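You operate a simulated robot arm through the tools that you are given. There is no shell and no other tool. Be economical: measure what you need, move in short steps, check, and stop when the job is done.

You are at the controls of a simulated robot arm. One attempt, no reset.

JOB
Roll the trolley out, brake it and put its yellow tray on the rack's top shelf.
Fine: brake on before the tray is lifted; shut the rack door; the trolley stays out, braked. Where these are worked on the way, their far stop is far enough and under half their travel is too little: rack door.

It is judged by the outcome, as a careful person would: the job done as asked, and still so three seconds after it is handed in. It fails if anything else is knocked over, pushed out of place, dropped, spilled or broken.

ROBOT AND FRAMES
A 7-joint arm with a two-finger parallel gripper on a trunk, on a base that drives. Base frame: it is fixed to the floor where the robot stands at the start and does not move with it; the origin is under the middle of the robot, x ahead of it, y to its left, z up. Readings come in m, rad, newtons and seconds.
Its first joint turns from -2.007 to 2.007 rad. Places, roughly: blue tray (19x15x9 cm) [0.1, -0.7, 0.5]; brake lever [0.7, 0, 0.7]; feed table [0.8, -0.4, 0.9]; heat dial [0.1, -0.5, 1.4]; rack door [0, -0.6, 0.9]; rack switch [-0.1, -0.6, 1.4]; top shelf of the warming rack [0.1, -0.7, 1]; tray trolley [0.9, -0.1, 0.4]; white tray (19x15x9 cm) [0.1, -0.7, 0.8]; yellow tray (19x15x9 cm) [0.9, -0.1, 0.6]. Payload 3.91 kg.
The TCP is the grasp point between the finger pads, 0.03 m short of the fingertips. In the tool frame z runs along the fingers and y along their closing line. Largest opening 0.11 m; finger width 0.02, thickness 0.01; the body of the gripper, 0.048 by 0.112 m, starts 0.055 m behind the TCP.
Orientation is that of the tool frame in the base frame, as a unit quaternion [x, y, z, w]. With the fingers straight down and closing along the base's y, the tool's x points along the base's -x, its y along +y and its z along -z.

CONTROLS
- The arm moves only by the tool drive_tool. Its argument "increments" is a list of rows, each a list of 7 numbers: the shift along the base's x, y, z in m, then the turn, a rotation vector about the base's x, y, z in rad, then the gripper command, from -1 (shut) to 1 (fully open), values between in proportion. In form: [[dx, dy, dz, ax, ay, az, hand], ...]. A call has 1 to 8 rows; each row shifts and turns the commanded pose from where the row before left it. Rows are played at 5 a second. More than 0.05 m and 0.15 rad between two rows, or a gripper value outside its range, and nothing of the call is played. A pose out of reach is approached as far as the arm can. The call stops where the force on the tool passes 70 N (or 10 N more than at its start, if that is more) or the arm is blocked; 0.2 s more then pass. The fingers move at their own pace (about 0.153 m/s each) and stop on an object; they squeeze with about 34 N. The grip force told is the motor's: it shows also when the fingers shut on nothing. Time passes only in rows, and 0.2 s behind the last, so rows that do not move let the fingers close. The reply holds the time, the measured pose of the TCP, the force on the tool along the base axes, the opening and the grip force, in the units named above and with some noise, with the torque about the TCP (base axes, N m) and any sound that the robot's microphone picked up.
- Cameras (640 x 400 px; columns grow to the right, rows downward): "scene" is now at [0.1835, 0.1253, 1.3928]; the picture's right is [-0.89, -0.45, 0.00], its down [-0.24, 0.48, -0.84] and it looks along [0.38, -0.75, -0.54] (base axes); focal length 214 px, centre (320, 200). "wrist" rides on the gripper at [0.072, 0.017, -0.103] in the tool frame; the picture's right is [-0.23, 0.97, 0.00], its down [-0.76, -0.18, -0.62] and it looks along [-0.61, -0.14, 0.78] (tool axes); focal length 222 px, centre (320, 200). There is no depth. A picture from a camera that has moved, and an enlarged one, comes with that camera's place and axes in the base frame and with its lens.
- capture(camera): a new picture of that camera. The clock stands still meanwhile.
- move_column(by): slides the trunk up (or, below 0, down) by that many m; the arm and the scene camera ride with it, the base frame stays. It gives what a move gives, with no picture.
- steer(legs): drives the robot by 1 to 6 legs, each [ahead, left, turn to the left] in m, m and rad, along the robot's own axes; the way and the turn of a leg run together, so that a leg with both is an arc; at most 1.5 m and 3.142 rad a leg. The arm and the cameras ride along, it lands a little off, and it stops where it bumps. It gives what a move gives.
- turn_head(pan, tilt): turns the head with the scene camera to pan (to the left, within 1.396 rad either way) and tilt (down, from -0.506 to 1.204), counted from straight ahead of the robot. It gives what a move gives.
- close_up(camera, box): a new picture of the part [left, top, right, bottom] of that camera's present view, enlarged. The clock stands still meanwhile.
- finish_job(): hands the job in; it is judged then, once.

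Go step by step. Nothing tells you exact positions but the pictures and the camera data: compare them with the known pose of the tool, close in by small moves and look again before you grip or let go. The budget is 120 turns and 82 pictures, counting those below and the enlarged ones. Unless the task says otherwise, let go and move clear before handing in, and close with one line.

The tools are called as name(argument=value, ...) on one line, values as JSON. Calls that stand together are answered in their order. drive_tool: Moves the arm, as the interface text tells. Its arguments: {"type":"object","properties":{"increments":{"type":"array"}},"required":["increments"]} The other tools are called the same way: move_column (by) slides the trunk up or down; steer (legs) drives the base; turn_head (pan, tilt) turns the head that bears the scene camera; capture (camera) takes a picture; close_up (camera, box) takes an enlarged picture of a part of a camera's view; finish_job () hands the job in.

At the start:

```text
time_s: 0.0
eef_pos: [0.549, -0.377, 1.2864]
ee_rot: [0.0, 1.0, 0.0, 0.0]
contact_force: [0.0, 0.2, -0.2]
moment: [-0.02, -0.03, 0.0]
finger_gap: 0.1099
grip_force: 0.0
trunk travel left (down, up): [-0.725, 0.265]
robot x, y, heading: [-0.0024, -0.0009, -0.005]
head pan, tilt: [-1.1, 0.567]
```

scene: 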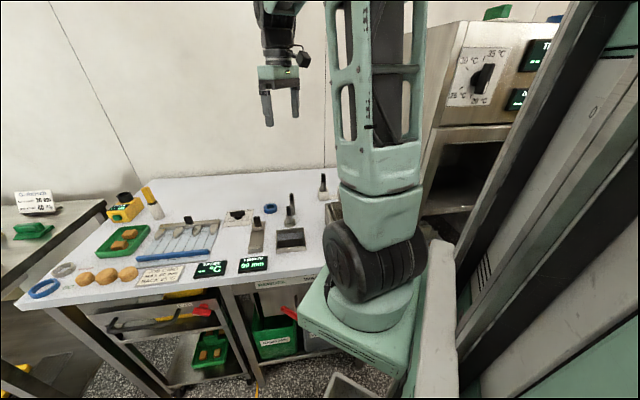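
wrist: 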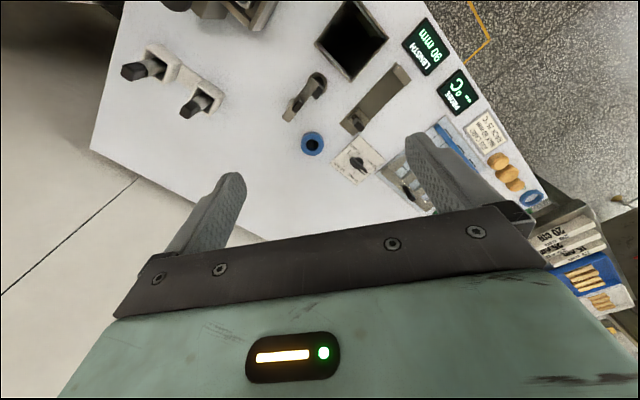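

I see the feed table with a trolley apparently underneath it and the warming rack to the right. I'll turn the head to look at the trolley and then the rack.

turn_head(pan=-0.2, tilt=0.7)

capture(camera="scene")

turn_head(pan=-1.396, tilt=0.6)

capture(camera="scene")

```text
time_s: 1.2
eef_pos: [0.5499, -0.3761, 1.2856]
ee_rot: [0.0, 1.0, 0.0, 0.0]
contact_force: [-0.1, 0.2, -0.3]
moment: [-0.02, 0.0, 0.0]
finger_gap: 0.1099
grip_force: 0.1
trunk travel left (down, up): [-0.725, 0.265]
robot x, y, heading: [-0.0006, -0.0007, -0.005]
head pan, tilt: [-0.201, 0.7]
```

```text
79 pictures are left
camera scene: at [0.2262, 0.1879, 1.3813], right [-0.2, -0.98, 0.0], down [-0.63, 0.13, -0.77], along [0.75, -0.15, -0.64], focal length 214 px, centre (320, 200)
```

scene: 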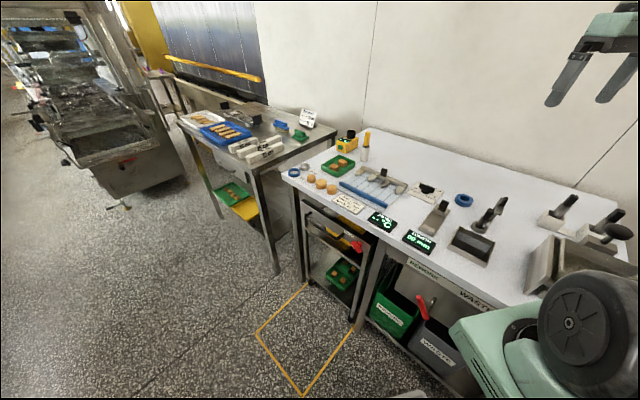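

```text
time_s: 2.6
eef_pos: [0.5497, -0.3766, 1.286]
ee_rot: [0.0, 1.0, 0.0, 0.0]
contact_force: [0.3, 0.3, 0.2]
moment: [0.01, -0.02, 0.0]
finger_gap: 0.1099
grip_force: 0.1
trunk travel left (down, up): [-0.725, 0.265]
robot x, y, heading: [-0.0027, -0.0019, 0.007]
head pan, tilt: [-1.396, 0.6]
```

```text
78 pictures are left
camera scene: at [0.1584, 0.1179, 1.3899], right [-0.98, -0.17, 0.0], down [-0.1, 0.56, -0.82], along [0.14, -0.81, -0.57], focal length 214 px, centre (320, 200)
```

scene: 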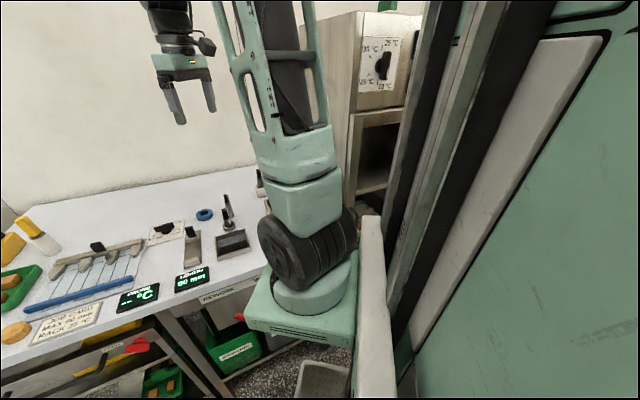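

The trolley sits under the table's left end, with a yellow floor outline in front of it. I'll look closer at it.

turn_head(pan=-0.1, tilt=0.9)

close_up(camera="scene", box=[240, 80, 480, 230])

capture(camera="scene")

```text
time_s: 4.1
eef_pos: [0.5497, -0.3755, 1.2862]
ee_rot: [0.0, 1.0, 0.0, -0.001]
contact_force: [-0.2, -0.9, 0.6]
moment: [-0.03, -0.02, 0.0]
finger_gap: 0.11
grip_force: 0.0
trunk travel left (down, up): [-0.725, 0.265]
robot x, y, heading: [-0.0009, 0.002, -0.002]
head pan, tilt: [-0.099, 0.901]
```

```text
2.67 times, centred on (360, 155) of scene
camera zoom: at [0.2181, 0.1974, 1.3652], right [-0.1, -0.99, 0.0], down [-0.78, 0.08, -0.62], along [0.62, -0.06, -0.78], focal length 572 px, centre (213, 320)
```

zoom: 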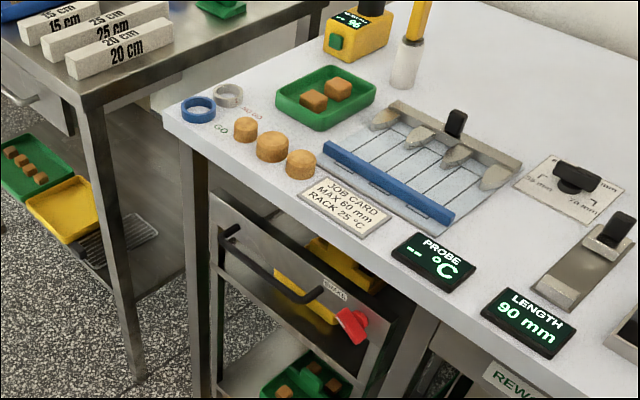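

```text
76 pictures are left
camera scene: at [0.2181, 0.1974, 1.3652], right [-0.1, -0.99, 0.0], down [-0.78, 0.08, -0.62], along [0.62, -0.06, -0.78], focal length 214 px, centre (320, 200)
```

scene: 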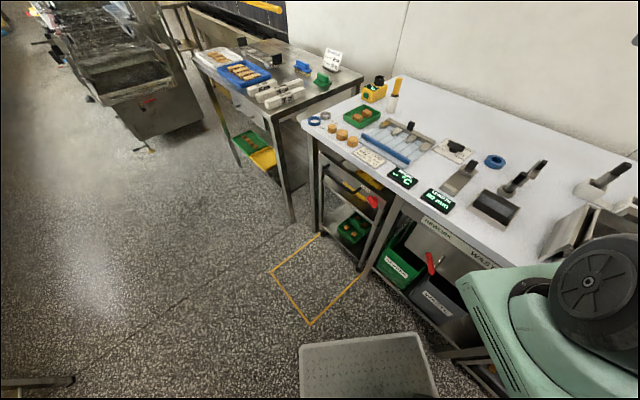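

The table edge runs at about 36° to base x, and the trolley rolls out perpendicular to it. I'll back the robot off square to the table so I can see both trolley and rack.

turn_head(pan=1.2, tilt=0.7)

capture(camera="scene")

steer(legs=[[-0.25, 0.35, 0], [0, 0, -0.95]])

turn_head(pan=0.0, tilt=0.6)

capture(camera="scene")

```text
time_s: 5.5
eef_pos: [0.55, -0.3753, 1.2842]
ee_rot: [0.0, 1.0, 0.0, 0.0]
contact_force: [-0.1, 0.7, -0.5]
moment: [0.0, -0.02, 0.0]
finger_gap: 0.11
grip_force: 0.1
trunk travel left (down, up): [-0.725, 0.265]
robot x, y, heading: [-0.0003, -0.0001, 0.0]
head pan, tilt: [1.201, 0.7]
```

```text
75 pictures are left
camera scene: at [0.1737, 0.2841, 1.3813], right [0.93, -0.36, 0.0], down [-0.23, -0.6, -0.76], along [0.28, 0.71, -0.64], focal length 214 px, centre (320, 200)
```

scene: 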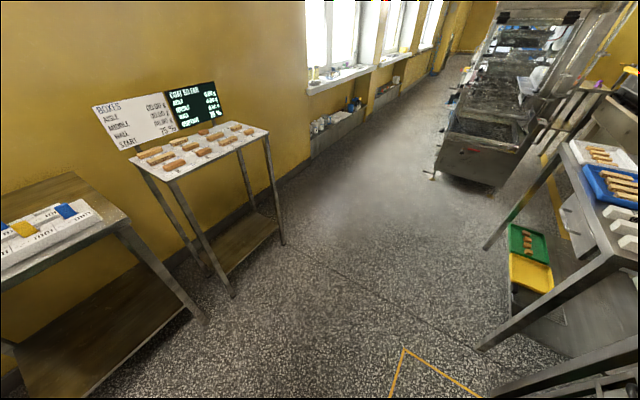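

```text
time_s: 10.5
eef_pos: [-0.2234, -0.3152, 1.2858]
ee_rot: [0.449, 0.893, 0.0, 0.0]
contact_force: [1.2, 0.0, -0.7]
moment: [0.02, 0.01, 0.01]
finger_gap: 0.1099
grip_force: 0.1
trunk travel left (down, up): [-0.725, 0.265]
robot x, y, heading: [-0.2512, 0.3541, -0.937]
head pan, tilt: [1.201, 0.7]
```

```text
time_s: 11.9
eef_pos: [-0.2256, -0.3156, 1.2869]
ee_rot: [0.449, 0.893, 0.0, 0.0]
contact_force: [0.2, -0.3, -0.3]
moment: [0.02, 0.01, 0.01]
finger_gap: 0.11
grip_force: 0.1
trunk travel left (down, up): [-0.725, 0.265]
robot x, y, heading: [-0.2485, 0.353, -0.933]
head pan, tilt: [0.0, 0.6]
```

```text
74 pictures are left
camera scene: at [0.0528, 0.2883, 1.3899], right [-0.8, -0.6, 0.0], down [-0.34, 0.45, -0.83], along [0.49, -0.66, -0.57], focal length 214 px, centre (320, 200)
```

scene: 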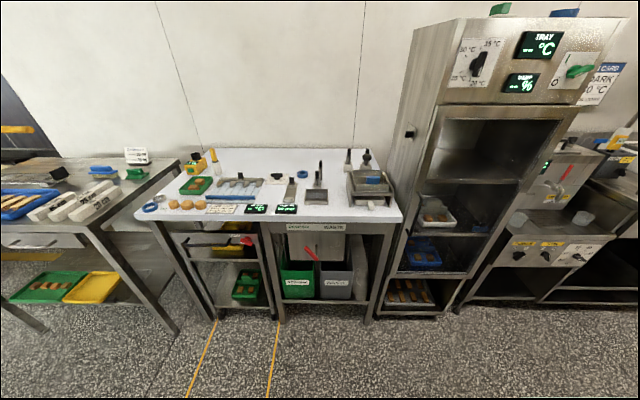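

Good overview. I'll zoom in on the rack and the trolley.

close_up(camera="scene", box=[370, 10, 640, 320])

close_up(camera="scene", box=[130, 190, 300, 340])

```text
1.29 times, centred on (505, 165) of scene
camera zoom: at [0.0528, 0.2883, 1.3899], right [-0.8, -0.6, 0.0], down [-0.34, 0.45, -0.83], along [0.49, -0.66, -0.57], focal length 277 px, centre (81, 245)
```

zoom: 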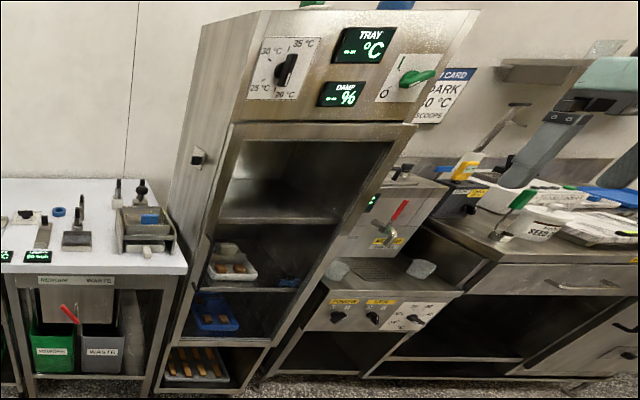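

```text
2.67 times, centred on (215, 265) of scene
camera zoom: at [0.0528, 0.2883, 1.3899], right [-0.8, -0.6, 0.0], down [-0.34, 0.45, -0.83], along [0.49, -0.66, -0.57], focal length 572 px, centre (600, 27)
```

zoom: 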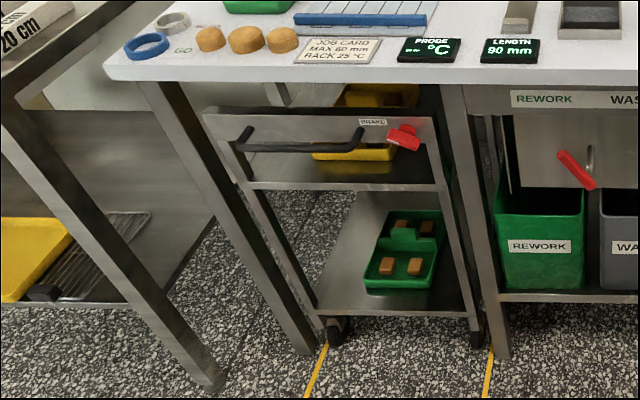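

close_up(camera="scene", box=[400, 95, 560, 295])

close_up(camera="scene", box=[180, 210, 260, 260])

```text
2.00 times, centred on (480, 195) of scene
camera zoom: at [0.0528, 0.2883, 1.3899], right [-0.8, -0.6, 0.0], down [-0.34, 0.45, -0.83], along [0.49, -0.66, -0.57], focal length 429 px, centre (0, 210)
```

zoom: 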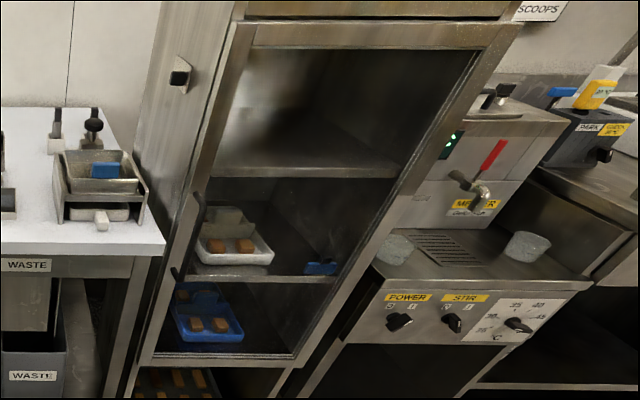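

```text
8.00 times, centred on (220, 235) of scene
camera zoom: at [0.0528, 0.2883, 1.3899], right [-0.8, -0.6, 0.0], down [-0.34, 0.45, -0.83], along [0.49, -0.66, -0.57], focal length 1716 px, centre (1120, -80)
```

zoom: 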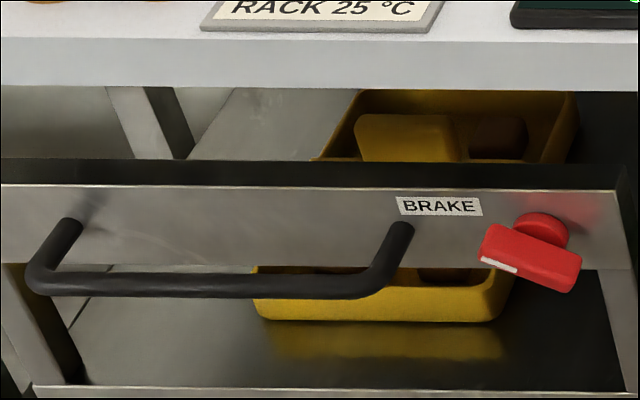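

The door is a closed glass door with its handle on the left side; the trolley has a handle bar and a red brake lever. I'll lower the trunk to see the handle and lever heights from a flatter angle.

move_column(by=-0.45)

turn_head(pan=0.35, tilt=0.3)

capture(camera="scene")

```text
refused: -0.45 is not a number from -0.4 to 0.4
```

```text
time_s: 12.8
eef_pos: [-0.2248, -0.3154, 1.2853]
ee_rot: [0.449, 0.893, 0.0, 0.0]
contact_force: [-0.2, -0.7, -0.3]
moment: [-0.01, 0.02, 0.0]
finger_gap: 0.1099
grip_force: 0.1
trunk travel left (down, up): [-0.725, 0.265]
robot x, y, heading: [-0.2528, 0.3493, -0.933]
head pan, tilt: [0.351, 0.3]
```

```text
69 pictures are left
camera scene: at [0.0781, 0.3079, 1.4173], right [-0.55, -0.84, 0.0], down [-0.25, 0.16, -0.96], along [0.8, -0.52, -0.3], focal length 214 px, centre (320, 200)
```

scene: 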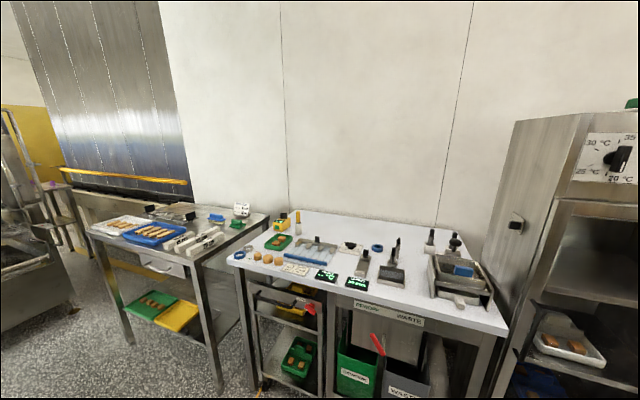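

move_column(by=-0.4)

turn_head(pan=0.35, tilt=0.3)

capture(camera="scene")

```text
time_s: 16.6
eef_pos: [-0.2255, -0.3147, 0.8867]
ee_rot: [0.449, 0.893, 0.0, 0.0]
contact_force: [-0.3, 0.0, 0.7]
moment: [0.0, -0.03, -0.03]
finger_gap: 0.1101
grip_force: 0.0
trunk travel left (down, up): [-0.325, 0.665]
robot x, y, heading: [-0.2495, 0.3534, -0.936]
head pan, tilt: [0.351, 0.3]
```

```text
time_s: 17.2
eef_pos: [-0.2247, -0.3144, 0.8852]
ee_rot: [0.449, 0.894, 0.0, 0.0]
contact_force: [-0.2, 0.8, 0.7]
moment: [-0.02, 0.01, 0.0]
finger_gap: 0.1103
grip_force: 0.0
trunk travel left (down, up): [-0.325, 0.665]
robot x, y, heading: [-0.2488, 0.3521, -0.93]
head pan, tilt: [0.351, 0.3]
```

```text
68 pictures are left
camera scene: at [0.0781, 0.308, 1.0174], right [-0.55, -0.84, 0.0], down [-0.25, 0.16, -0.96], along [0.8, -0.52, -0.3], focal length 214 px, centre (320, 200)
```

scene: 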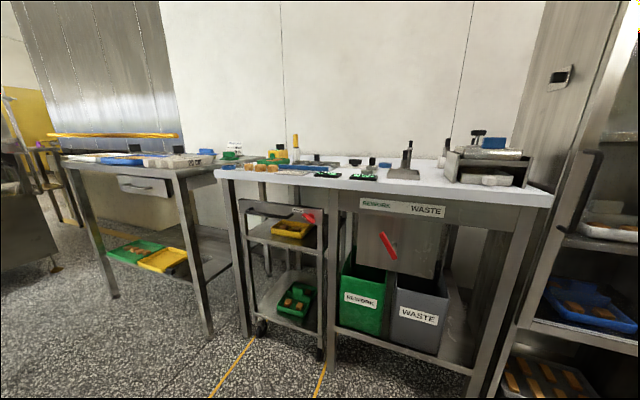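

close_up(camera="scene", box=[230, 185, 340, 265])

close_up(camera="scene", box=[500, 30, 640, 350])

```text
5.00 times, centred on (285, 225) of scene
camera zoom: at [0.0781, 0.308, 1.0174], right [-0.55, -0.84, 0.0], down [-0.25, 0.16, -0.96], along [0.8, -0.52, -0.3], focal length 1072 px, centre (495, 75)
```

zoom: 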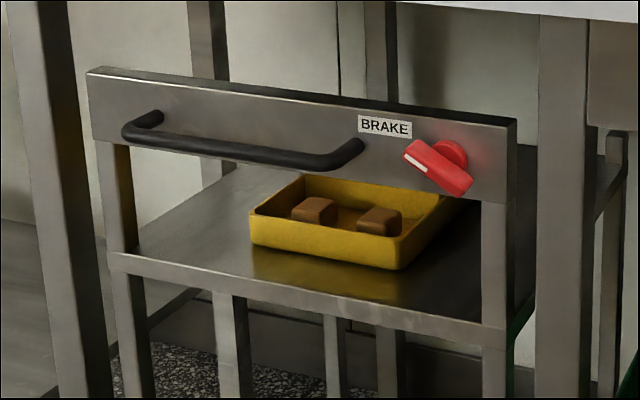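

```text
1.25 times, centred on (570, 190) of scene
camera zoom: at [0.0781, 0.308, 1.0174], right [-0.55, -0.84, 0.0], down [-0.25, 0.16, -0.96], along [0.8, -0.52, -0.3], focal length 268 px, centre (8, 212)
```

zoom: 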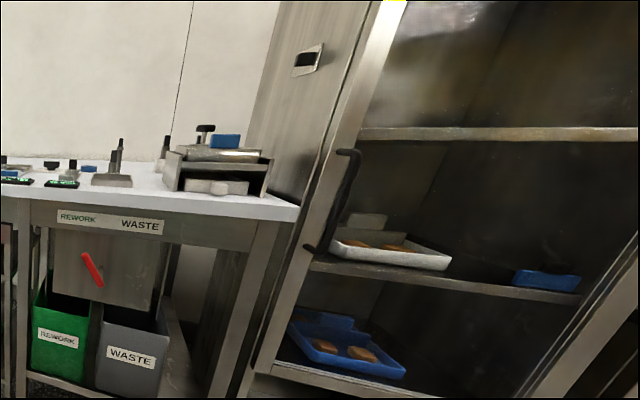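

Handle bar is about (0.853,0.127)–(0.729,0.022) at z≈0.737, right at the table edge line; the lever is right of it with its white tip up-left. I'll shift left alongside the table, then point the tool horizontally at the trolley.

steer(legs=[[0, 0.45, 0]])

drive_tool(increments=[[0, 0, 0, 0, 0, 0.14, 1], [0, 0, 0, 0, 0, 0.14, 1], [0, 0, 0, 0, 0, 0.14, 1], [0, 0, 0, 0, 0, 0.14, 1], [0, 0, 0, 0, 0, 0.14, 1], [0, 0, 0, 0, 0, 0.14, 1], [0, 0, 0, 0, 0, 0.14, 1], [0, 0, 0, 0, 0, 0.14, 1]])

drive_tool(increments=[[0, 0, 0, 0, 0, 0.15, 1], [0, 0, 0, 0, 0, 0.15, 1], [0, 0, 0, 0, 0, 0.15, 1]])

```text
time_s: 19.9
eef_pos: [0.1373, -0.0454, 0.887]
ee_rot: [0.451, 0.892, 0.0, 0.0]
contact_force: [-0.2, -0.7, 0.4]
moment: [0.04, 0.02, 0.0]
finger_gap: 0.1098
grip_force: 0.1
trunk travel left (down, up): [-0.325, 0.665]
robot x, y, heading: [0.1134, 0.6181, -0.938]
head pan, tilt: [0.351, 0.3]
```

```text
time_s: 21.7
eef_pos: [0.1371, -0.045, 0.8857]
ee_rot: [-0.093, 0.996, -0.001, 0.0]
contact_force: [0.1, 0.6, 0.8]
moment: [0.0, 0.04, 0.02]
finger_gap: 0.1101
grip_force: 0.1
trunk travel left (down, up): [-0.325, 0.665]
robot x, y, heading: [0.1155, 0.6209, -0.934]
head pan, tilt: [0.351, 0.3]
```

```text
time_s: 22.5
eef_pos: [0.1361, -0.0466, 0.8862]
ee_rot: [-0.311, 0.95, 0.001, 0.0]
contact_force: [0.0, 0.0, 0.3]
moment: [-0.03, 0.02, 0.02]
finger_gap: 0.11
grip_force: 0.1
trunk travel left (down, up): [-0.325, 0.665]
robot x, y, heading: [0.1133, 0.6201, -0.937]
head pan, tilt: [0.351, 0.3]
```

drive_tool(increments=[[0.03, 0.022, -0.012, -0.1155, -0.084, 0, 1], [0.03, 0.022, -0.012, -0.1155, -0.084, 0, 1], [0.03, 0.022, -0.012, -0.1155, -0.084, 0, 1], [0.03, 0.022, -0.012, -0.1155, -0.084, 0, 1], [0.03, 0.022, -0.012, -0.1155, -0.084, 0, 1], [0.03, 0.022, -0.012, -0.1155, -0.084, 0, 1]])

drive_tool(increments=[[0.03, 0.022, -0.012, -0.1155, -0.084, 0, 1], [0.03, 0.022, -0.012, -0.1155, -0.084, 0, 1], [0.03, 0.022, -0.012, -0.1155, -0.084, 0, 1], [0.03, 0.022, -0.012, -0.1155, -0.084, 0, 1], [0.03, 0.022, -0.012, -0.1155, -0.084, 0, 1], [0, 0, 0, 0, 0, 0, 1]])

turn_head(pan=0.1, tilt=0.5)

capture(camera="scene")

capture(camera="wrist")

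```text
time_s: 23.9
eef_pos: [0.3444, 0.0686, 0.8049]
ee_rot: [-0.283, 0.865, -0.395, 0.127]
contact_force: [-0.1, 0.4, 0.7]
moment: [-0.01, 0.05, 0.0]
finger_gap: 0.1098
grip_force: 0.2
out of reach, approached as far as the arm can: row 5, 6
trunk travel left (down, up): [-0.325, 0.665]
robot x, y, heading: [0.1104, 0.6216, -0.936]
head pan, tilt: [0.351, 0.3]
```

```text
time_s: 25.3
eef_pos: [0.5513, 0.1371, 0.7935]
ee_rot: [0.219, -0.671, 0.674, -0.218]
contact_force: [-1.0, -0.4, 0.6]
moment: [0.01, 0.0, 0.01]
finger_gap: 0.1102
grip_force: 0.1
out of reach, approached as far as the arm can: row 1, 2, 3, 4
trunk travel left (down, up): [-0.325, 0.665]
robot x, y, heading: [0.1163, 0.6228, -0.938]
head pan, tilt: [0.351, 0.3]
```

```text
time_s: 26.1
eef_pos: [0.5509, 0.1365, 0.7937]
ee_rot: [-0.22, 0.673, -0.672, 0.217]
contact_force: [-0.2, -0.4, -1.0]
moment: [-0.01, 0.02, -0.01]
finger_gap: 0.1098
grip_force: 0.1
trunk travel left (down, up): [-0.325, 0.665]
robot x, y, heading: [0.1157, 0.6168, -0.934]
head pan, tilt: [0.099, 0.499]
```

```text
65 pictures are left
camera scene: at [0.4258, 0.5597, 0.9991], right [-0.74, -0.67, 0.0], down [-0.32, 0.36, -0.88], along [0.59, -0.65, -0.48], focal length 214 px, centre (320, 200)
```

scene: 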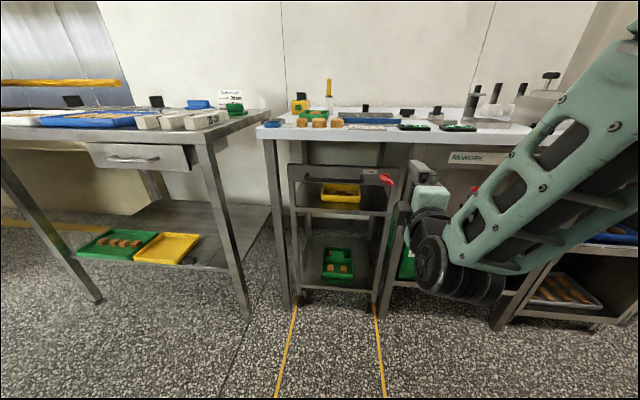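

```text
64 pictures are left
camera wrist: at [0.4299, 0.178, 0.7773], right [0.18, 0.13, -0.97], down [0.25, 0.95, 0.17], along [0.95, -0.28, 0.14], focal length 222 px, centre (320, 200)
```

wrist: 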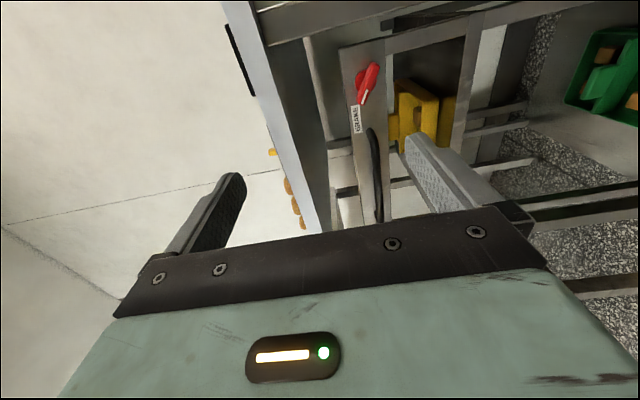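

The tool is horizontal facing the trolley. I'll line it up with the handle centre and look again.

drive_tool(increments=[[0.032, 0.023, -0.014, 0, 0, 0, 1], [0.032, 0.023, -0.014, 0, 0, 0, 1], [0.032, 0.023, -0.014, 0, 0, 0, 1], [0.032, 0.023, -0.014, 0, 0, 0, 1], [0, 0, 0, 0, 0, 0, 1]])

capture(camera="wrist")

close_up(camera="scene", box=[260, 120, 460, 245])

```text
time_s: 27.3
eef_pos: [0.6797, 0.2325, 0.7373]
ee_rot: [0.219, -0.672, 0.673, -0.217]
contact_force: [-0.2, 0.5, 1.9]
moment: [0.0, 0.0, -0.01]
finger_gap: 0.1099
grip_force: 0.0
trunk travel left (down, up): [-0.325, 0.665]
robot x, y, heading: [0.1139, 0.6176, -0.939]
head pan, tilt: [0.099, 0.499]
```

```text
63 pictures are left
camera wrist: at [0.559, 0.2734, 0.7207], right [0.18, 0.13, -0.97], down [0.25, 0.95, 0.17], along [0.95, -0.28, 0.14], focal length 222 px, centre (320, 200)
```

wrist: 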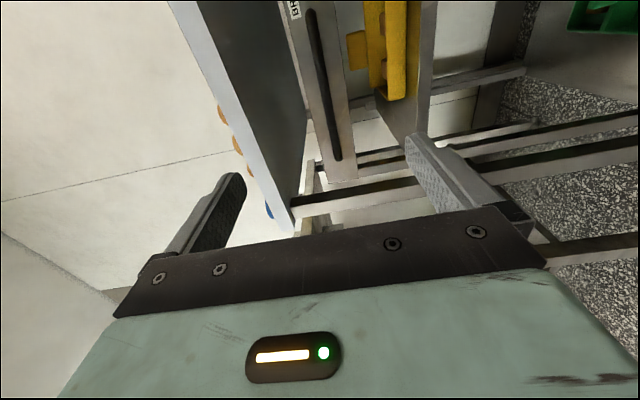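

```text
3.20 times, centred on (360, 182) of scene
camera zoom: at [0.4257, 0.5597, 0.999], right [-0.74, -0.67, 0.0], down [-0.32, 0.36, -0.88], along [0.59, -0.65, -0.48], focal length 686 px, centre (192, 256)
```

zoom: 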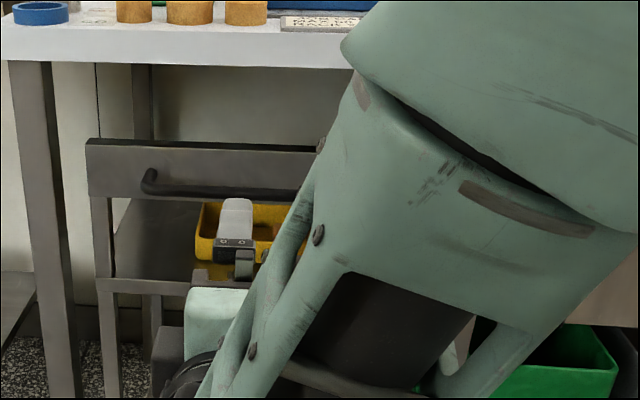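

Handle height matches the tool (z≈0.735). Advancing to straddle the bar.

drive_tool(increments=[[0.0235, -0.0324, 0, 0, 0, 0, 1], [0.0235, -0.0324, 0, 0, 0, 0, 1], [0.0235, -0.0324, 0, 0, 0, 0, 1], [0.0235, -0.0324, 0, 0, 0, 0, 1], [0.006, -0.008, 0, 0, 0, 0, 1], [0, 0, 0, 0, 0, 0, 1]])

capture(camera="wrist")

close_up(camera="scene", box=[260, 120, 460, 245])

```text
time_s: 28.7
eef_pos: [0.7779, 0.0918, 0.7389]
ee_rot: [0.22, -0.673, 0.673, -0.217]
contact_force: [0.0, 0.9, 0.4]
moment: [0.01, 0.03, 0.02]
finger_gap: 0.1099
grip_force: 0.2
trunk travel left (down, up): [-0.325, 0.665]
robot x, y, heading: [0.1176, 0.6191, -0.938]
head pan, tilt: [0.099, 0.499]
```

```text
61 pictures are left
camera wrist: at [0.6577, 0.1326, 0.7218], right [0.18, 0.13, -0.97], down [0.25, 0.95, 0.17], along [0.95, -0.28, 0.14], focal length 222 px, centre (320, 200)
```

wrist: 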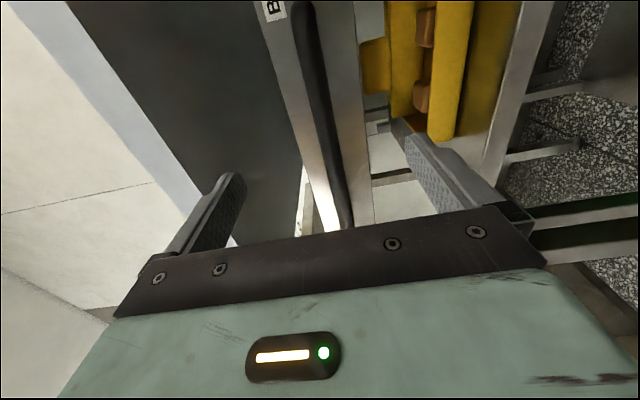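

```text
3.20 times, centred on (360, 182) of scene
camera zoom: at [0.4257, 0.5596, 0.999], right [-0.74, -0.67, 0.0], down [-0.32, 0.36, -0.88], along [0.59, -0.65, -0.48], focal length 686 px, centre (192, 256)
```

zoom: 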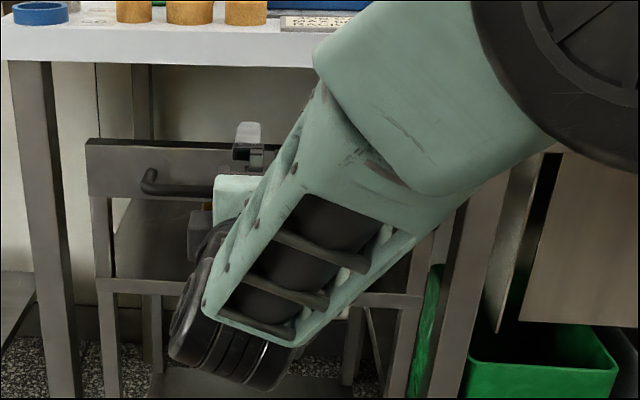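

drive_tool(increments=[[0.005, -0.0065, -0.005, 0, 0, 0, 1], [0.005, -0.0065, -0.005, 0, 0, 0, 1], [0, 0, 0, 0, 0, 0, 0], [0, 0, 0, 0, 0, 0, -1], [0, 0, 0, 0, 0, 0, -1], [0, 0, 0, 0, 0, 0, -1]])

capture(camera="wrist")

```text
time_s: 30.1
eef_pos: [0.7874, 0.0775, 0.7301]
ee_rot: [0.22, -0.671, 0.674, -0.217]
contact_force: [3.5, -1.4, 6.7]
moment: [-0.01, -0.23, 0.11]
finger_gap: 0.013
grip_force: 44.7
trunk travel left (down, up): [-0.325, 0.665]
robot x, y, heading: [0.1142, 0.6176, -0.938]
head pan, tilt: [0.099, 0.499]
```

```text
59 pictures are left
camera wrist: at [0.6671, 0.1184, 0.7127], right [0.18, 0.13, -0.97], down [0.25, 0.95, 0.17], along [0.95, -0.28, 0.14], focal length 222 px, centre (320, 200)
```

wrist: 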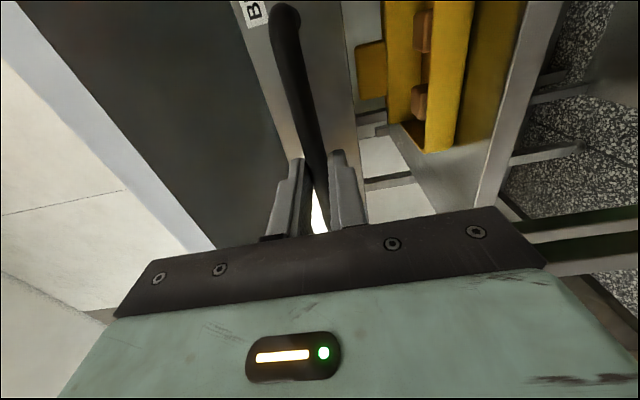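

Bar is gripped (13 mm). Pulling the trolley straight out.

drive_tool(increments=[[-0.006, 0.008, 0, 0, 0, 0, -1], [-0.012, 0.016, 0, 0, 0, 0, -1], [-0.0147, 0.0202, 0, 0, 0, 0, -1], [-0.0147, 0.0202, 0, 0, 0, 0, -1], [-0.0147, 0.0202, 0, 0, 0, 0, -1], [-0.0147, 0.0202, 0, 0, 0, 0, -1], [-0.0147, 0.0202, 0, 0, 0, 0, -1], [0, 0, 0, 0, 0, 0, -1]])

capture(camera="scene")

```text
time_s: 31.9
eef_pos: [0.6977, 0.2035, 0.7279]
ee_rot: [0.22, -0.672, 0.673, -0.217]
contact_force: [-0.8, 0.5, 0.5]
moment: [0.0, 0.0, 0.01]
finger_gap: 0.0
grip_force: 37.5
trunk travel left (down, up): [-0.325, 0.665]
robot x, y, heading: [0.1162, 0.6224, -0.937]
head pan, tilt: [0.099, 0.499]
```

```text
58 pictures are left
camera scene: at [0.4258, 0.5596, 0.999], right [-0.74, -0.67, 0.0], down [-0.32, 0.36, -0.88], along [0.59, -0.65, -0.48], focal length 214 px, centre (320, 200)
```

scene: 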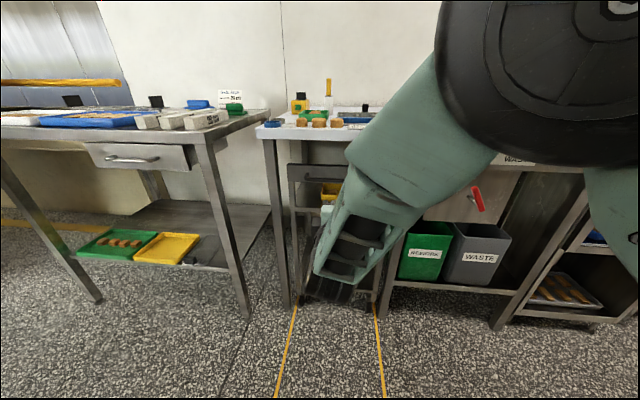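

capture(camera="wrist")

close_up(camera="scene", box=[260, 120, 420, 320])

```text
57 pictures are left
camera wrist: at [0.5774, 0.2441, 0.7111], right [0.18, 0.13, -0.97], down [0.25, 0.95, 0.17], along [0.95, -0.28, 0.14], focal length 222 px, centre (320, 200)
```

wrist: 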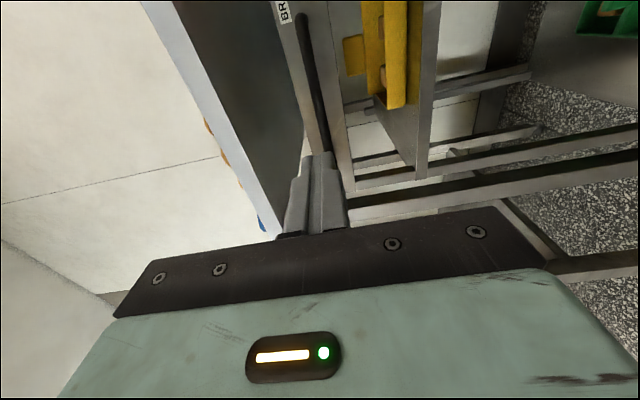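

```text
2.00 times, centred on (340, 220) of scene
camera zoom: at [0.4258, 0.5596, 0.999], right [-0.74, -0.67, 0.0], down [-0.32, 0.36, -0.88], along [0.59, -0.65, -0.48], focal length 429 px, centre (280, 160)
```

zoom: 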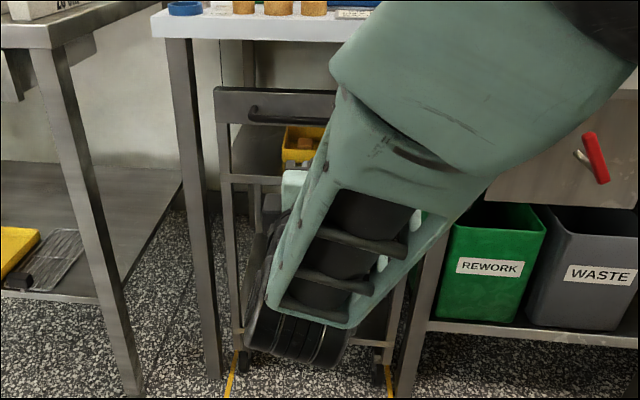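

The fingers slipped off the bar and the trolley barely moved. I'll re-grip a little deeper and pull very slowly while reading the force, to see whether it is held.

drive_tool(increments=[[0, 0, 0, 0, 0, 0, 0.2], [0, 0, 0, 0, 0, 0, 0.2], [0.024, -0.033, 0, 0, 0, 0, 0.2], [0.024, -0.033, 0, 0, 0, 0, 0.2], [0.024, -0.033, 0, 0, 0, 0, 0.2], [0.02, -0.0275, 0.002, 0, 0, 0, 0.2], [0.004, -0.0055, 0.0, 0, 0, 0, 0.2], [0, 0, 0, 0, 0, 0, 0.2]])

drive_tool(increments=[[0, 0, 0, 0, 0, 0, -1], [0, 0, 0, 0, 0, 0, -1], [0, 0, 0, 0, 0, 0, -1], [-0.003, 0.004, 0, 0, 0, 0, -1], [-0.003, 0.004, 0, 0, 0, 0, -1]])

drive_tool(increments=[[-0.003, 0.004, 0, 0, 0, 0, -1], [-0.003, 0.004, 0, 0, 0, 0, -1]])

capture(camera="wrist")

```text
time_s: 33.7
eef_pos: [0.7943, 0.0697, 0.7305]
ee_rot: [-0.22, 0.673, -0.672, 0.218]
contact_force: [-0.3, 0.2, -0.1]
moment: [-0.01, 0.0, 0.0]
finger_gap: 0.0664
grip_force: 0.0
trunk travel left (down, up): [-0.325, 0.665]
robot x, y, heading: [0.1187, 0.6203, -0.935]
head pan, tilt: [0.099, 0.499]
```

```text
time_s: 34.9
eef_pos: [0.7886, 0.076, 0.7308]
ee_rot: [0.219, -0.672, 0.673, -0.217]
contact_force: [25.2, -20.9, 1.4]
moment: [0.15, -0.21, 0.12]
finger_gap: 0.013
grip_force: 45.2
trunk travel left (down, up): [-0.325, 0.665]
robot x, y, heading: [0.1129, 0.618, -0.935]
head pan, tilt: [0.099, 0.499]
```

```text
time_s: 35.5
eef_pos: [0.7825, 0.083, 0.7302]
ee_rot: [0.219, -0.673, 0.673, -0.216]
contact_force: [17.7, -28.9, 0.9]
moment: [0.13, -0.22, -0.17]
finger_gap: 0.0127
grip_force: 45.0
trunk travel left (down, up): [-0.325, 0.665]
robot x, y, heading: [0.1142, 0.6217, -0.936]
head pan, tilt: [0.099, 0.499]
```

```text
55 pictures are left
camera wrist: at [0.6611, 0.1244, 0.7131], right [0.18, 0.13, -0.97], down [0.25, 0.95, 0.17], along [0.95, -0.28, 0.14], focal length 222 px, centre (320, 200)
```

wrist: 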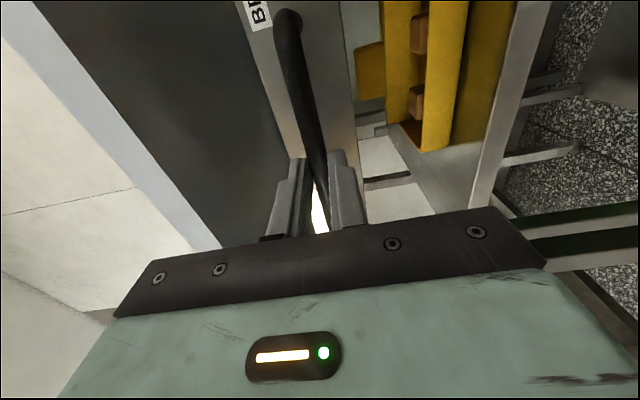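

drive_tool(increments=[[-0.003, 0.004, 0, 0, 0, 0, -1], [-0.003, 0.004, 0, 0, 0, 0, -1], [-0.003, 0.004, 0, 0, 0, 0, -1], [-0.003, 0.004, 0, 0, 0, 0, -1], [-0.003, 0.004, 0, 0, 0, 0, -1], [-0.003, 0.004, 0, 0, 0, 0, -1]])

capture(camera="wrist")

```text
time_s: 36.9
eef_pos: [0.7644, 0.1089, 0.7308]
ee_rot: [0.219, -0.672, 0.674, -0.217]
contact_force: [0.3, 0.2, 0.8]
moment: [0.0, 0.0, 0.0]
finger_gap: 0.0
grip_force: 36.9
trunk travel left (down, up): [-0.325, 0.665]
robot x, y, heading: [0.1155, 0.6224, -0.936]
head pan, tilt: [0.099, 0.499]
```

```text
54 pictures are left
camera wrist: at [0.6435, 0.1503, 0.7139], right [0.18, 0.13, -0.97], down [0.25, 0.95, 0.17], along [0.95, -0.28, 0.14], focal length 222 px, centre (320, 200)
```

wrist: 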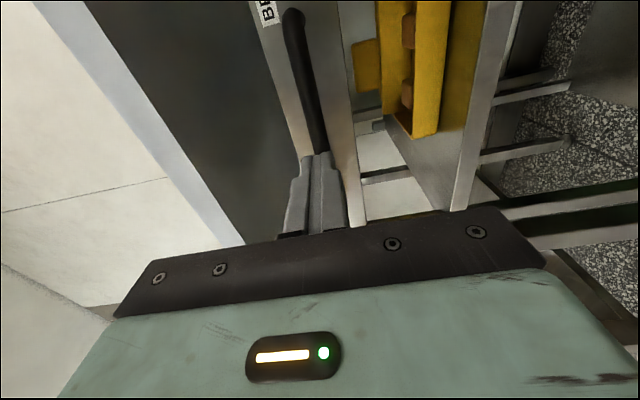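

The trolley doesn't budge at ~33 N, so the brake may already be engaged or it needs a stronger hold. I'll move to the lever (≈u right of the handle, (0.68,−0.036,0.735)), aligned with its ~21° tilt, and look closely.

drive_tool(increments=[[-0.024, 0.032, 0, 0, 0, 0, -0.2], [-0.031, -0.0227, 0, 0.0543, -0.0748, 0, -0.2], [-0.031, -0.0227, 0, 0.0543, -0.0748, 0, -0.2], [-0.031, -0.0227, 0, 0.0543, -0.0748, 0, -0.2], [-0.031, -0.0227, 0.003, 0.0543, -0.0748, 0, -0.2], [0, 0, 0, 0, 0, 0, -0.2]])

capture(camera="wrist")

```text
time_s: 38.3
eef_pos: [0.6132, 0.0503, 0.7337]
ee_rot: [-0.092, 0.701, -0.621, 0.338]
contact_force: [0.6, -0.4, 0.3]
moment: [-0.03, -0.01, -0.01]
finger_gap: 0.0444
grip_force: 0.1
trunk travel left (down, up): [-0.325, 0.665]
robot x, y, heading: [0.1125, 0.6234, -0.938]
head pan, tilt: [0.099, 0.499]
```

```text
53 pictures are left
camera wrist: at [0.502, 0.0981, 0.6915], right [0.46, 0.33, -0.83], down [0.16, 0.88, 0.44], along [0.88, -0.33, 0.35], focal length 222 px, centre (320, 200)
```

wrist: 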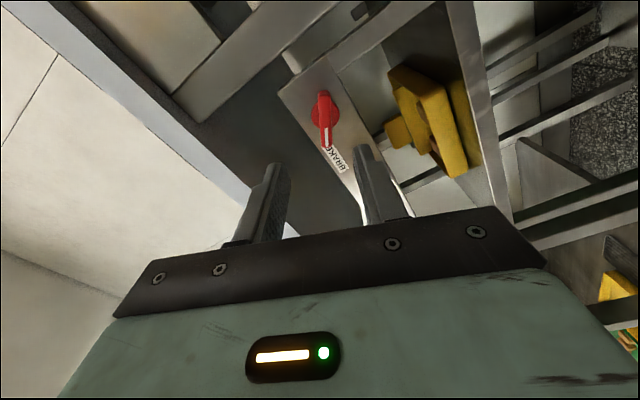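

Lever aligned between the fingers. Advancing onto it and closing.

drive_tool(increments=[[0.0165, -0.0228, -0.002, 0, 0, 0, -0.2], [0.0165, -0.0228, -0.002, 0, 0, 0, -0.2], [0.012, -0.016, 0, 0, 0, 0, -0.2], [0.005, -0.007, 0, 0, 0, 0, -0.2], [0, 0, 0, 0, 0, 0, -0.2]])

capture(camera="wrist")

```text
time_s: 39.5
eef_pos: [0.6621, -0.0182, 0.7301]
ee_rot: [-0.092, 0.701, -0.622, 0.337]
contact_force: [0.4, 0.9, 0.3]
moment: [0.03, 0.0, 0.02]
finger_gap: 0.0439
grip_force: 0.1
trunk travel left (down, up): [-0.325, 0.665]
robot x, y, heading: [0.1136, 0.6166, -0.934]
head pan, tilt: [0.099, 0.499]
```

```text
52 pictures are left
camera wrist: at [0.5507, 0.0301, 0.6879], right [0.45, 0.33, -0.83], down [0.16, 0.88, 0.44], along [0.88, -0.33, 0.35], focal length 222 px, centre (320, 200)
```

wrist: 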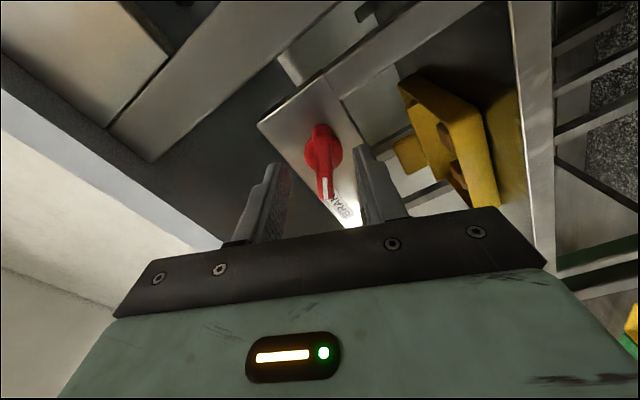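

drive_tool(increments=[[0.004, -0.0055, 0, 0, 0, 0, -0.2], [0.004, -0.0055, 0, 0, 0, 0, -0.2], [0, 0, 0, 0, 0, 0, -0.6], [0, 0, 0, 0, 0, 0, -1], [0, 0, 0, 0, 0, 0, -1]])

capture(camera="wrist")

```text
time_s: 40.7
eef_pos: [0.6719, -0.0306, 0.7296]
ee_rot: [-0.094, 0.702, -0.62, 0.337]
contact_force: [0.6, -1.5, -8.3]
moment: [-0.28, -0.21, 0.13]
finger_gap: 0.0115
grip_force: 45.1
trunk travel left (down, up): [-0.325, 0.665]
robot x, y, heading: [0.1169, 0.6182, -0.938]
head pan, tilt: [0.099, 0.499]
```

```text
51 pictures are left
camera wrist: at [0.5599, 0.0187, 0.6868], right [0.45, 0.33, -0.83], down [0.16, 0.88, 0.44], along [0.88, -0.33, 0.35], focal length 222 px, centre (320, 200)
```

wrist: 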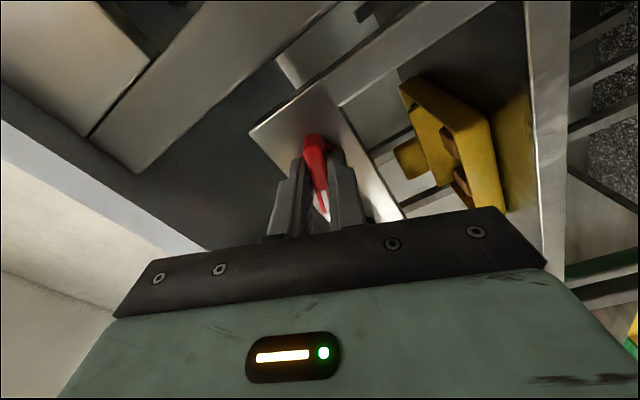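

Gripped the lever. Testing a small turn tip-down and reading the torque.

drive_tool(increments=[[0, 0, 0, -0.0353, 0.0485, 0, -1], [0, 0, 0, -0.0353, 0.0485, 0, -1], [0, 0, 0, 0, 0, 0, -1]])

```text
time_s: 41.5
eef_pos: [0.6709, -0.0292, 0.7293]
ee_rot: [-0.133, 0.694, -0.641, 0.299]
contact_force: [-7.7, 2.6, -9.6]
moment: [-0.13, -0.12, 0.71]
finger_gap: 0.0118
grip_force: 44.4
trunk travel left (down, up): [-0.325, 0.665]
robot x, y, heading: [0.1106, 0.6177, -0.933]
head pan, tilt: [0.099, 0.499]
```

drive_tool(increments=[[0, 0, 0, -0.0588, 0.0809, 0, -1], [0, 0, 0, -0.0588, 0.0809, 0, -1], [0, 0, 0, -0.0588, 0.0809, 0, -1], [0, 0, 0, 0, 0, 0, -1]])

capture(camera="wrist")

```text
time_s: 42.5
eef_pos: [0.6725, -0.0312, 0.7313]
ee_rot: [0.236, -0.665, 0.68, -0.2]
contact_force: [-17.3, 5.4, 1.2]
moment: [0.29, 0.26, 0.69]
finger_gap: 0.0119
grip_force: 44.6
trunk travel left (down, up): [-0.325, 0.665]
robot x, y, heading: [0.1138, 0.6191, -0.933]
head pan, tilt: [0.099, 0.499]
```

```text
50 pictures are left
camera wrist: at [0.5508, 0.0112, 0.7167], right [0.14, 0.1, -0.98], down [0.26, 0.96, 0.13], along [0.96, -0.27, 0.11], focal length 222 px, centre (320, 200)
```

wrist: 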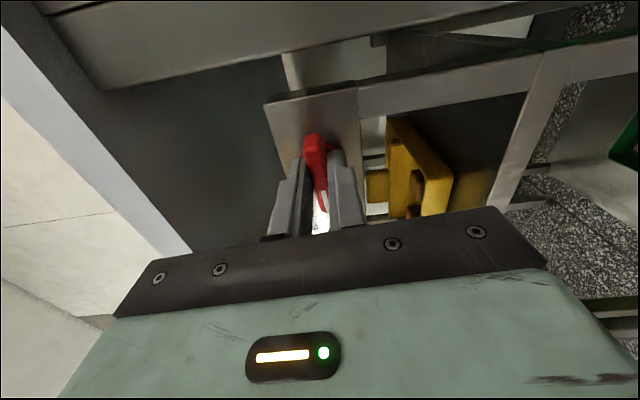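

The lever turns with me. Continuing in the same sense to find its stop.

drive_tool(increments=[[0, 0, 0, -0.0588, 0.0809, 0, -1], [0, 0, 0, -0.0588, 0.0809, 0, -1], [0, 0, 0, -0.0588, 0.0809, 0, -1], [0, 0, 0, 0, 0, 0, -1]])

capture(camera="wrist")

```text
time_s: 43.5
eef_pos: [0.6723, -0.0292, 0.7304]
ee_rot: [0.332, -0.622, 0.703, -0.096]
contact_force: [-14.8, -4.5, 14.6]
moment: [0.23, 0.2, -0.23]
finger_gap: 0.0121
grip_force: 44.9
trunk travel left (down, up): [-0.325, 0.665]
robot x, y, heading: [0.1116, 0.6182, -0.94]
head pan, tilt: [0.099, 0.499]
```

```text
49 pictures are left
camera wrist: at [0.5506, 0.0112, 0.7399], right [-0.1, -0.08, -0.99], down [0.26, 0.96, -0.1], along [0.96, -0.27, -0.07], focal length 222 px, centre (320, 200)
```

wrist: 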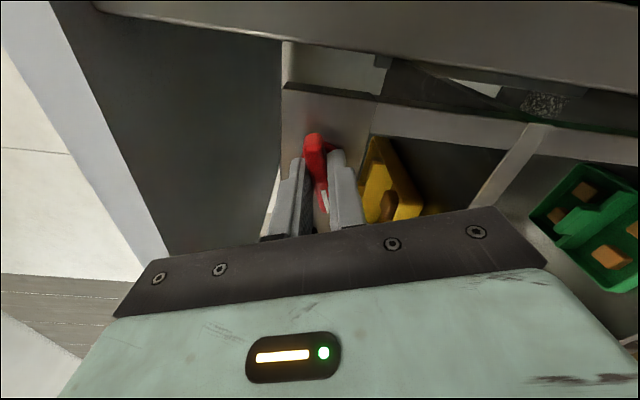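

drive_tool(increments=[[0, 0, 0, -0.0588, 0.0809, 0, -1], [0, 0, 0, -0.0588, 0.0809, 0, -1], [0, 0, 0, -0.0588, 0.0809, 0, -1], [0, 0, 0, 0, 0, 0, -1]])

drive_tool(increments=[[0, 0, 0, -0.0588, 0.0809, 0, -1], [0, 0, 0, -0.0588, 0.0809, 0, -1], [0, 0, 0, -0.0588, 0.0809, 0, -1], [0, 0, 0, 0, 0, 0, -1]])

capture(camera="wrist")

```text
time_s: 44.5
eef_pos: [0.673, -0.0289, 0.7316]
ee_rot: [0.423, -0.565, 0.708, 0.008]
contact_force: [-4.7, -6.5, 24.0]
moment: [0.72, -0.78, -0.59]
finger_gap: 0.0141
grip_force: 45.0
trunk travel left (down, up): [-0.325, 0.665]
robot x, y, heading: [0.1128, 0.6216, -0.937]
head pan, tilt: [0.099, 0.499]
```

```text
time_s: 45.5
eef_pos: [0.6751, -0.0276, 0.7297]
ee_rot: [0.504, -0.495, 0.699, 0.114]
contact_force: [5.2, 4.8, 24.0]
moment: [1.25, -1.17, -0.2]
finger_gap: 0.0213
grip_force: 45.0
trunk travel left (down, up): [-0.325, 0.665]
robot x, y, heading: [0.1148, 0.6229, -0.941]
head pan, tilt: [0.099, 0.499]
```

```text
48 pictures are left
camera wrist: at [0.5671, 0.0235, 0.7792], right [-0.53, -0.39, -0.75], down [0.1, 0.85, -0.52], along [0.84, -0.36, -0.41], focal length 222 px, centre (320, 200)
```

wrist: 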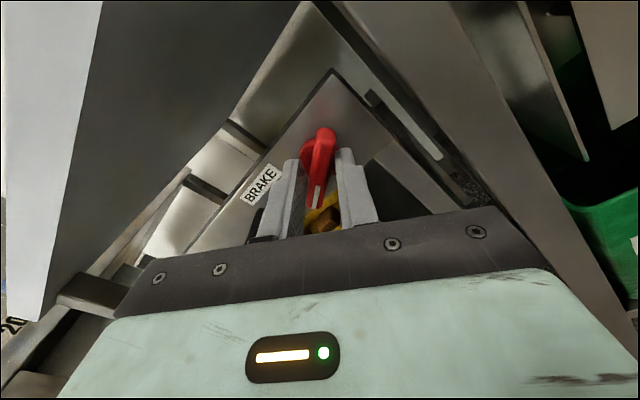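

The lever reached a stop (torque 1.7 N·m). I'll relax, let go, back off, and view its position.

drive_tool(increments=[[0, 0, 0, 0.0588, -0.0809, 0, -1], [0, 0, 0, 0.0588, -0.0809, 0, -1], [0, 0, 0, 0, 0, 0, -0.2], [0, 0, 0, 0, 0, 0, -0.2], [-0.024, 0.033, 0, 0, 0, 0, -0.2], [-0.024, 0.033, 0, 0, 0, 0, -0.2]])

capture(camera="wrist")

```text
time_s: 46.9
eef_pos: [0.623, 0.0354, 0.7262]
ee_rot: [0.45, -0.545, 0.706, 0.045]
contact_force: [0.5, 0.7, 0.3]
moment: [0.01, -0.01, 0.04]
finger_gap: 0.0441
grip_force: 0.0
trunk travel left (down, up): [-0.325, 0.665]
robot x, y, heading: [0.1132, 0.6187, -0.934]
head pan, tilt: [0.099, 0.499]
```

```text
47 pictures are left
camera wrist: at [0.5081, 0.082, 0.7643], right [-0.41, -0.29, -0.87], down [0.18, 0.9, -0.39], along [0.9, -0.32, -0.31], focal length 222 px, centre (320, 200)
```

wrist: 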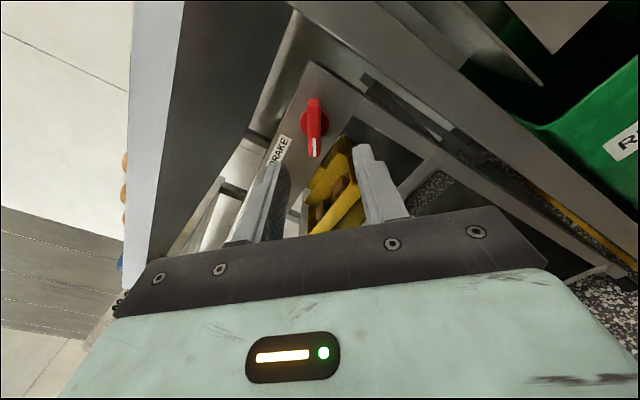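

Lever is now tip-down (~−43°). Returning to the handle to test the pull again.

drive_tool(increments=[[-0.012, 0.016, 0, 0, 0, 0, 0.2], [0.0258, 0.0182, 0.001, 0.0882, -0.1213, 0, 0.2], [0.0258, 0.0182, 0.001, 0.0882, -0.1213, 0, 0.2], [0.0258, 0.0182, 0.001, 0.0882, -0.1213, 0, 0.2], [0.0258, 0.0182, 0.001, 0.0882, -0.1213, 0, 0.2], [0.0258, 0.0182, 0.001, 0.0882, -0.1213, 0, 0.2], [0.023, -0.032, 0, 0, 0, 0, 0.2], [0, 0, 0, 0, 0, 0, 0.2]])

capture(camera="wrist")

```text
time_s: 48.7
eef_pos: [0.7629, 0.1115, 0.7348]
ee_rot: [0.219, -0.672, 0.673, -0.217]
contact_force: [0.0, -0.2, 0.0]
moment: [0.0, -0.03, 0.01]
finger_gap: 0.0661
grip_force: 0.1
trunk travel left (down, up): [-0.325, 0.665]
robot x, y, heading: [0.1126, 0.6206, -0.942]
head pan, tilt: [0.099, 0.499]
```

```text
46 pictures are left
camera wrist: at [0.6424, 0.1528, 0.7182], right [0.18, 0.13, -0.97], down [0.25, 0.95, 0.17], along [0.95, -0.28, 0.14], focal length 222 px, centre (320, 200)
```

wrist: 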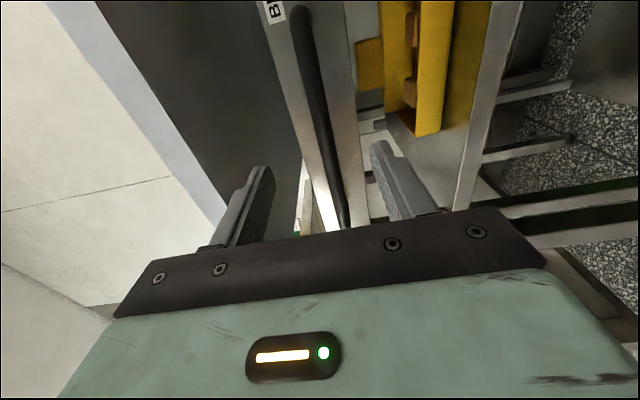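

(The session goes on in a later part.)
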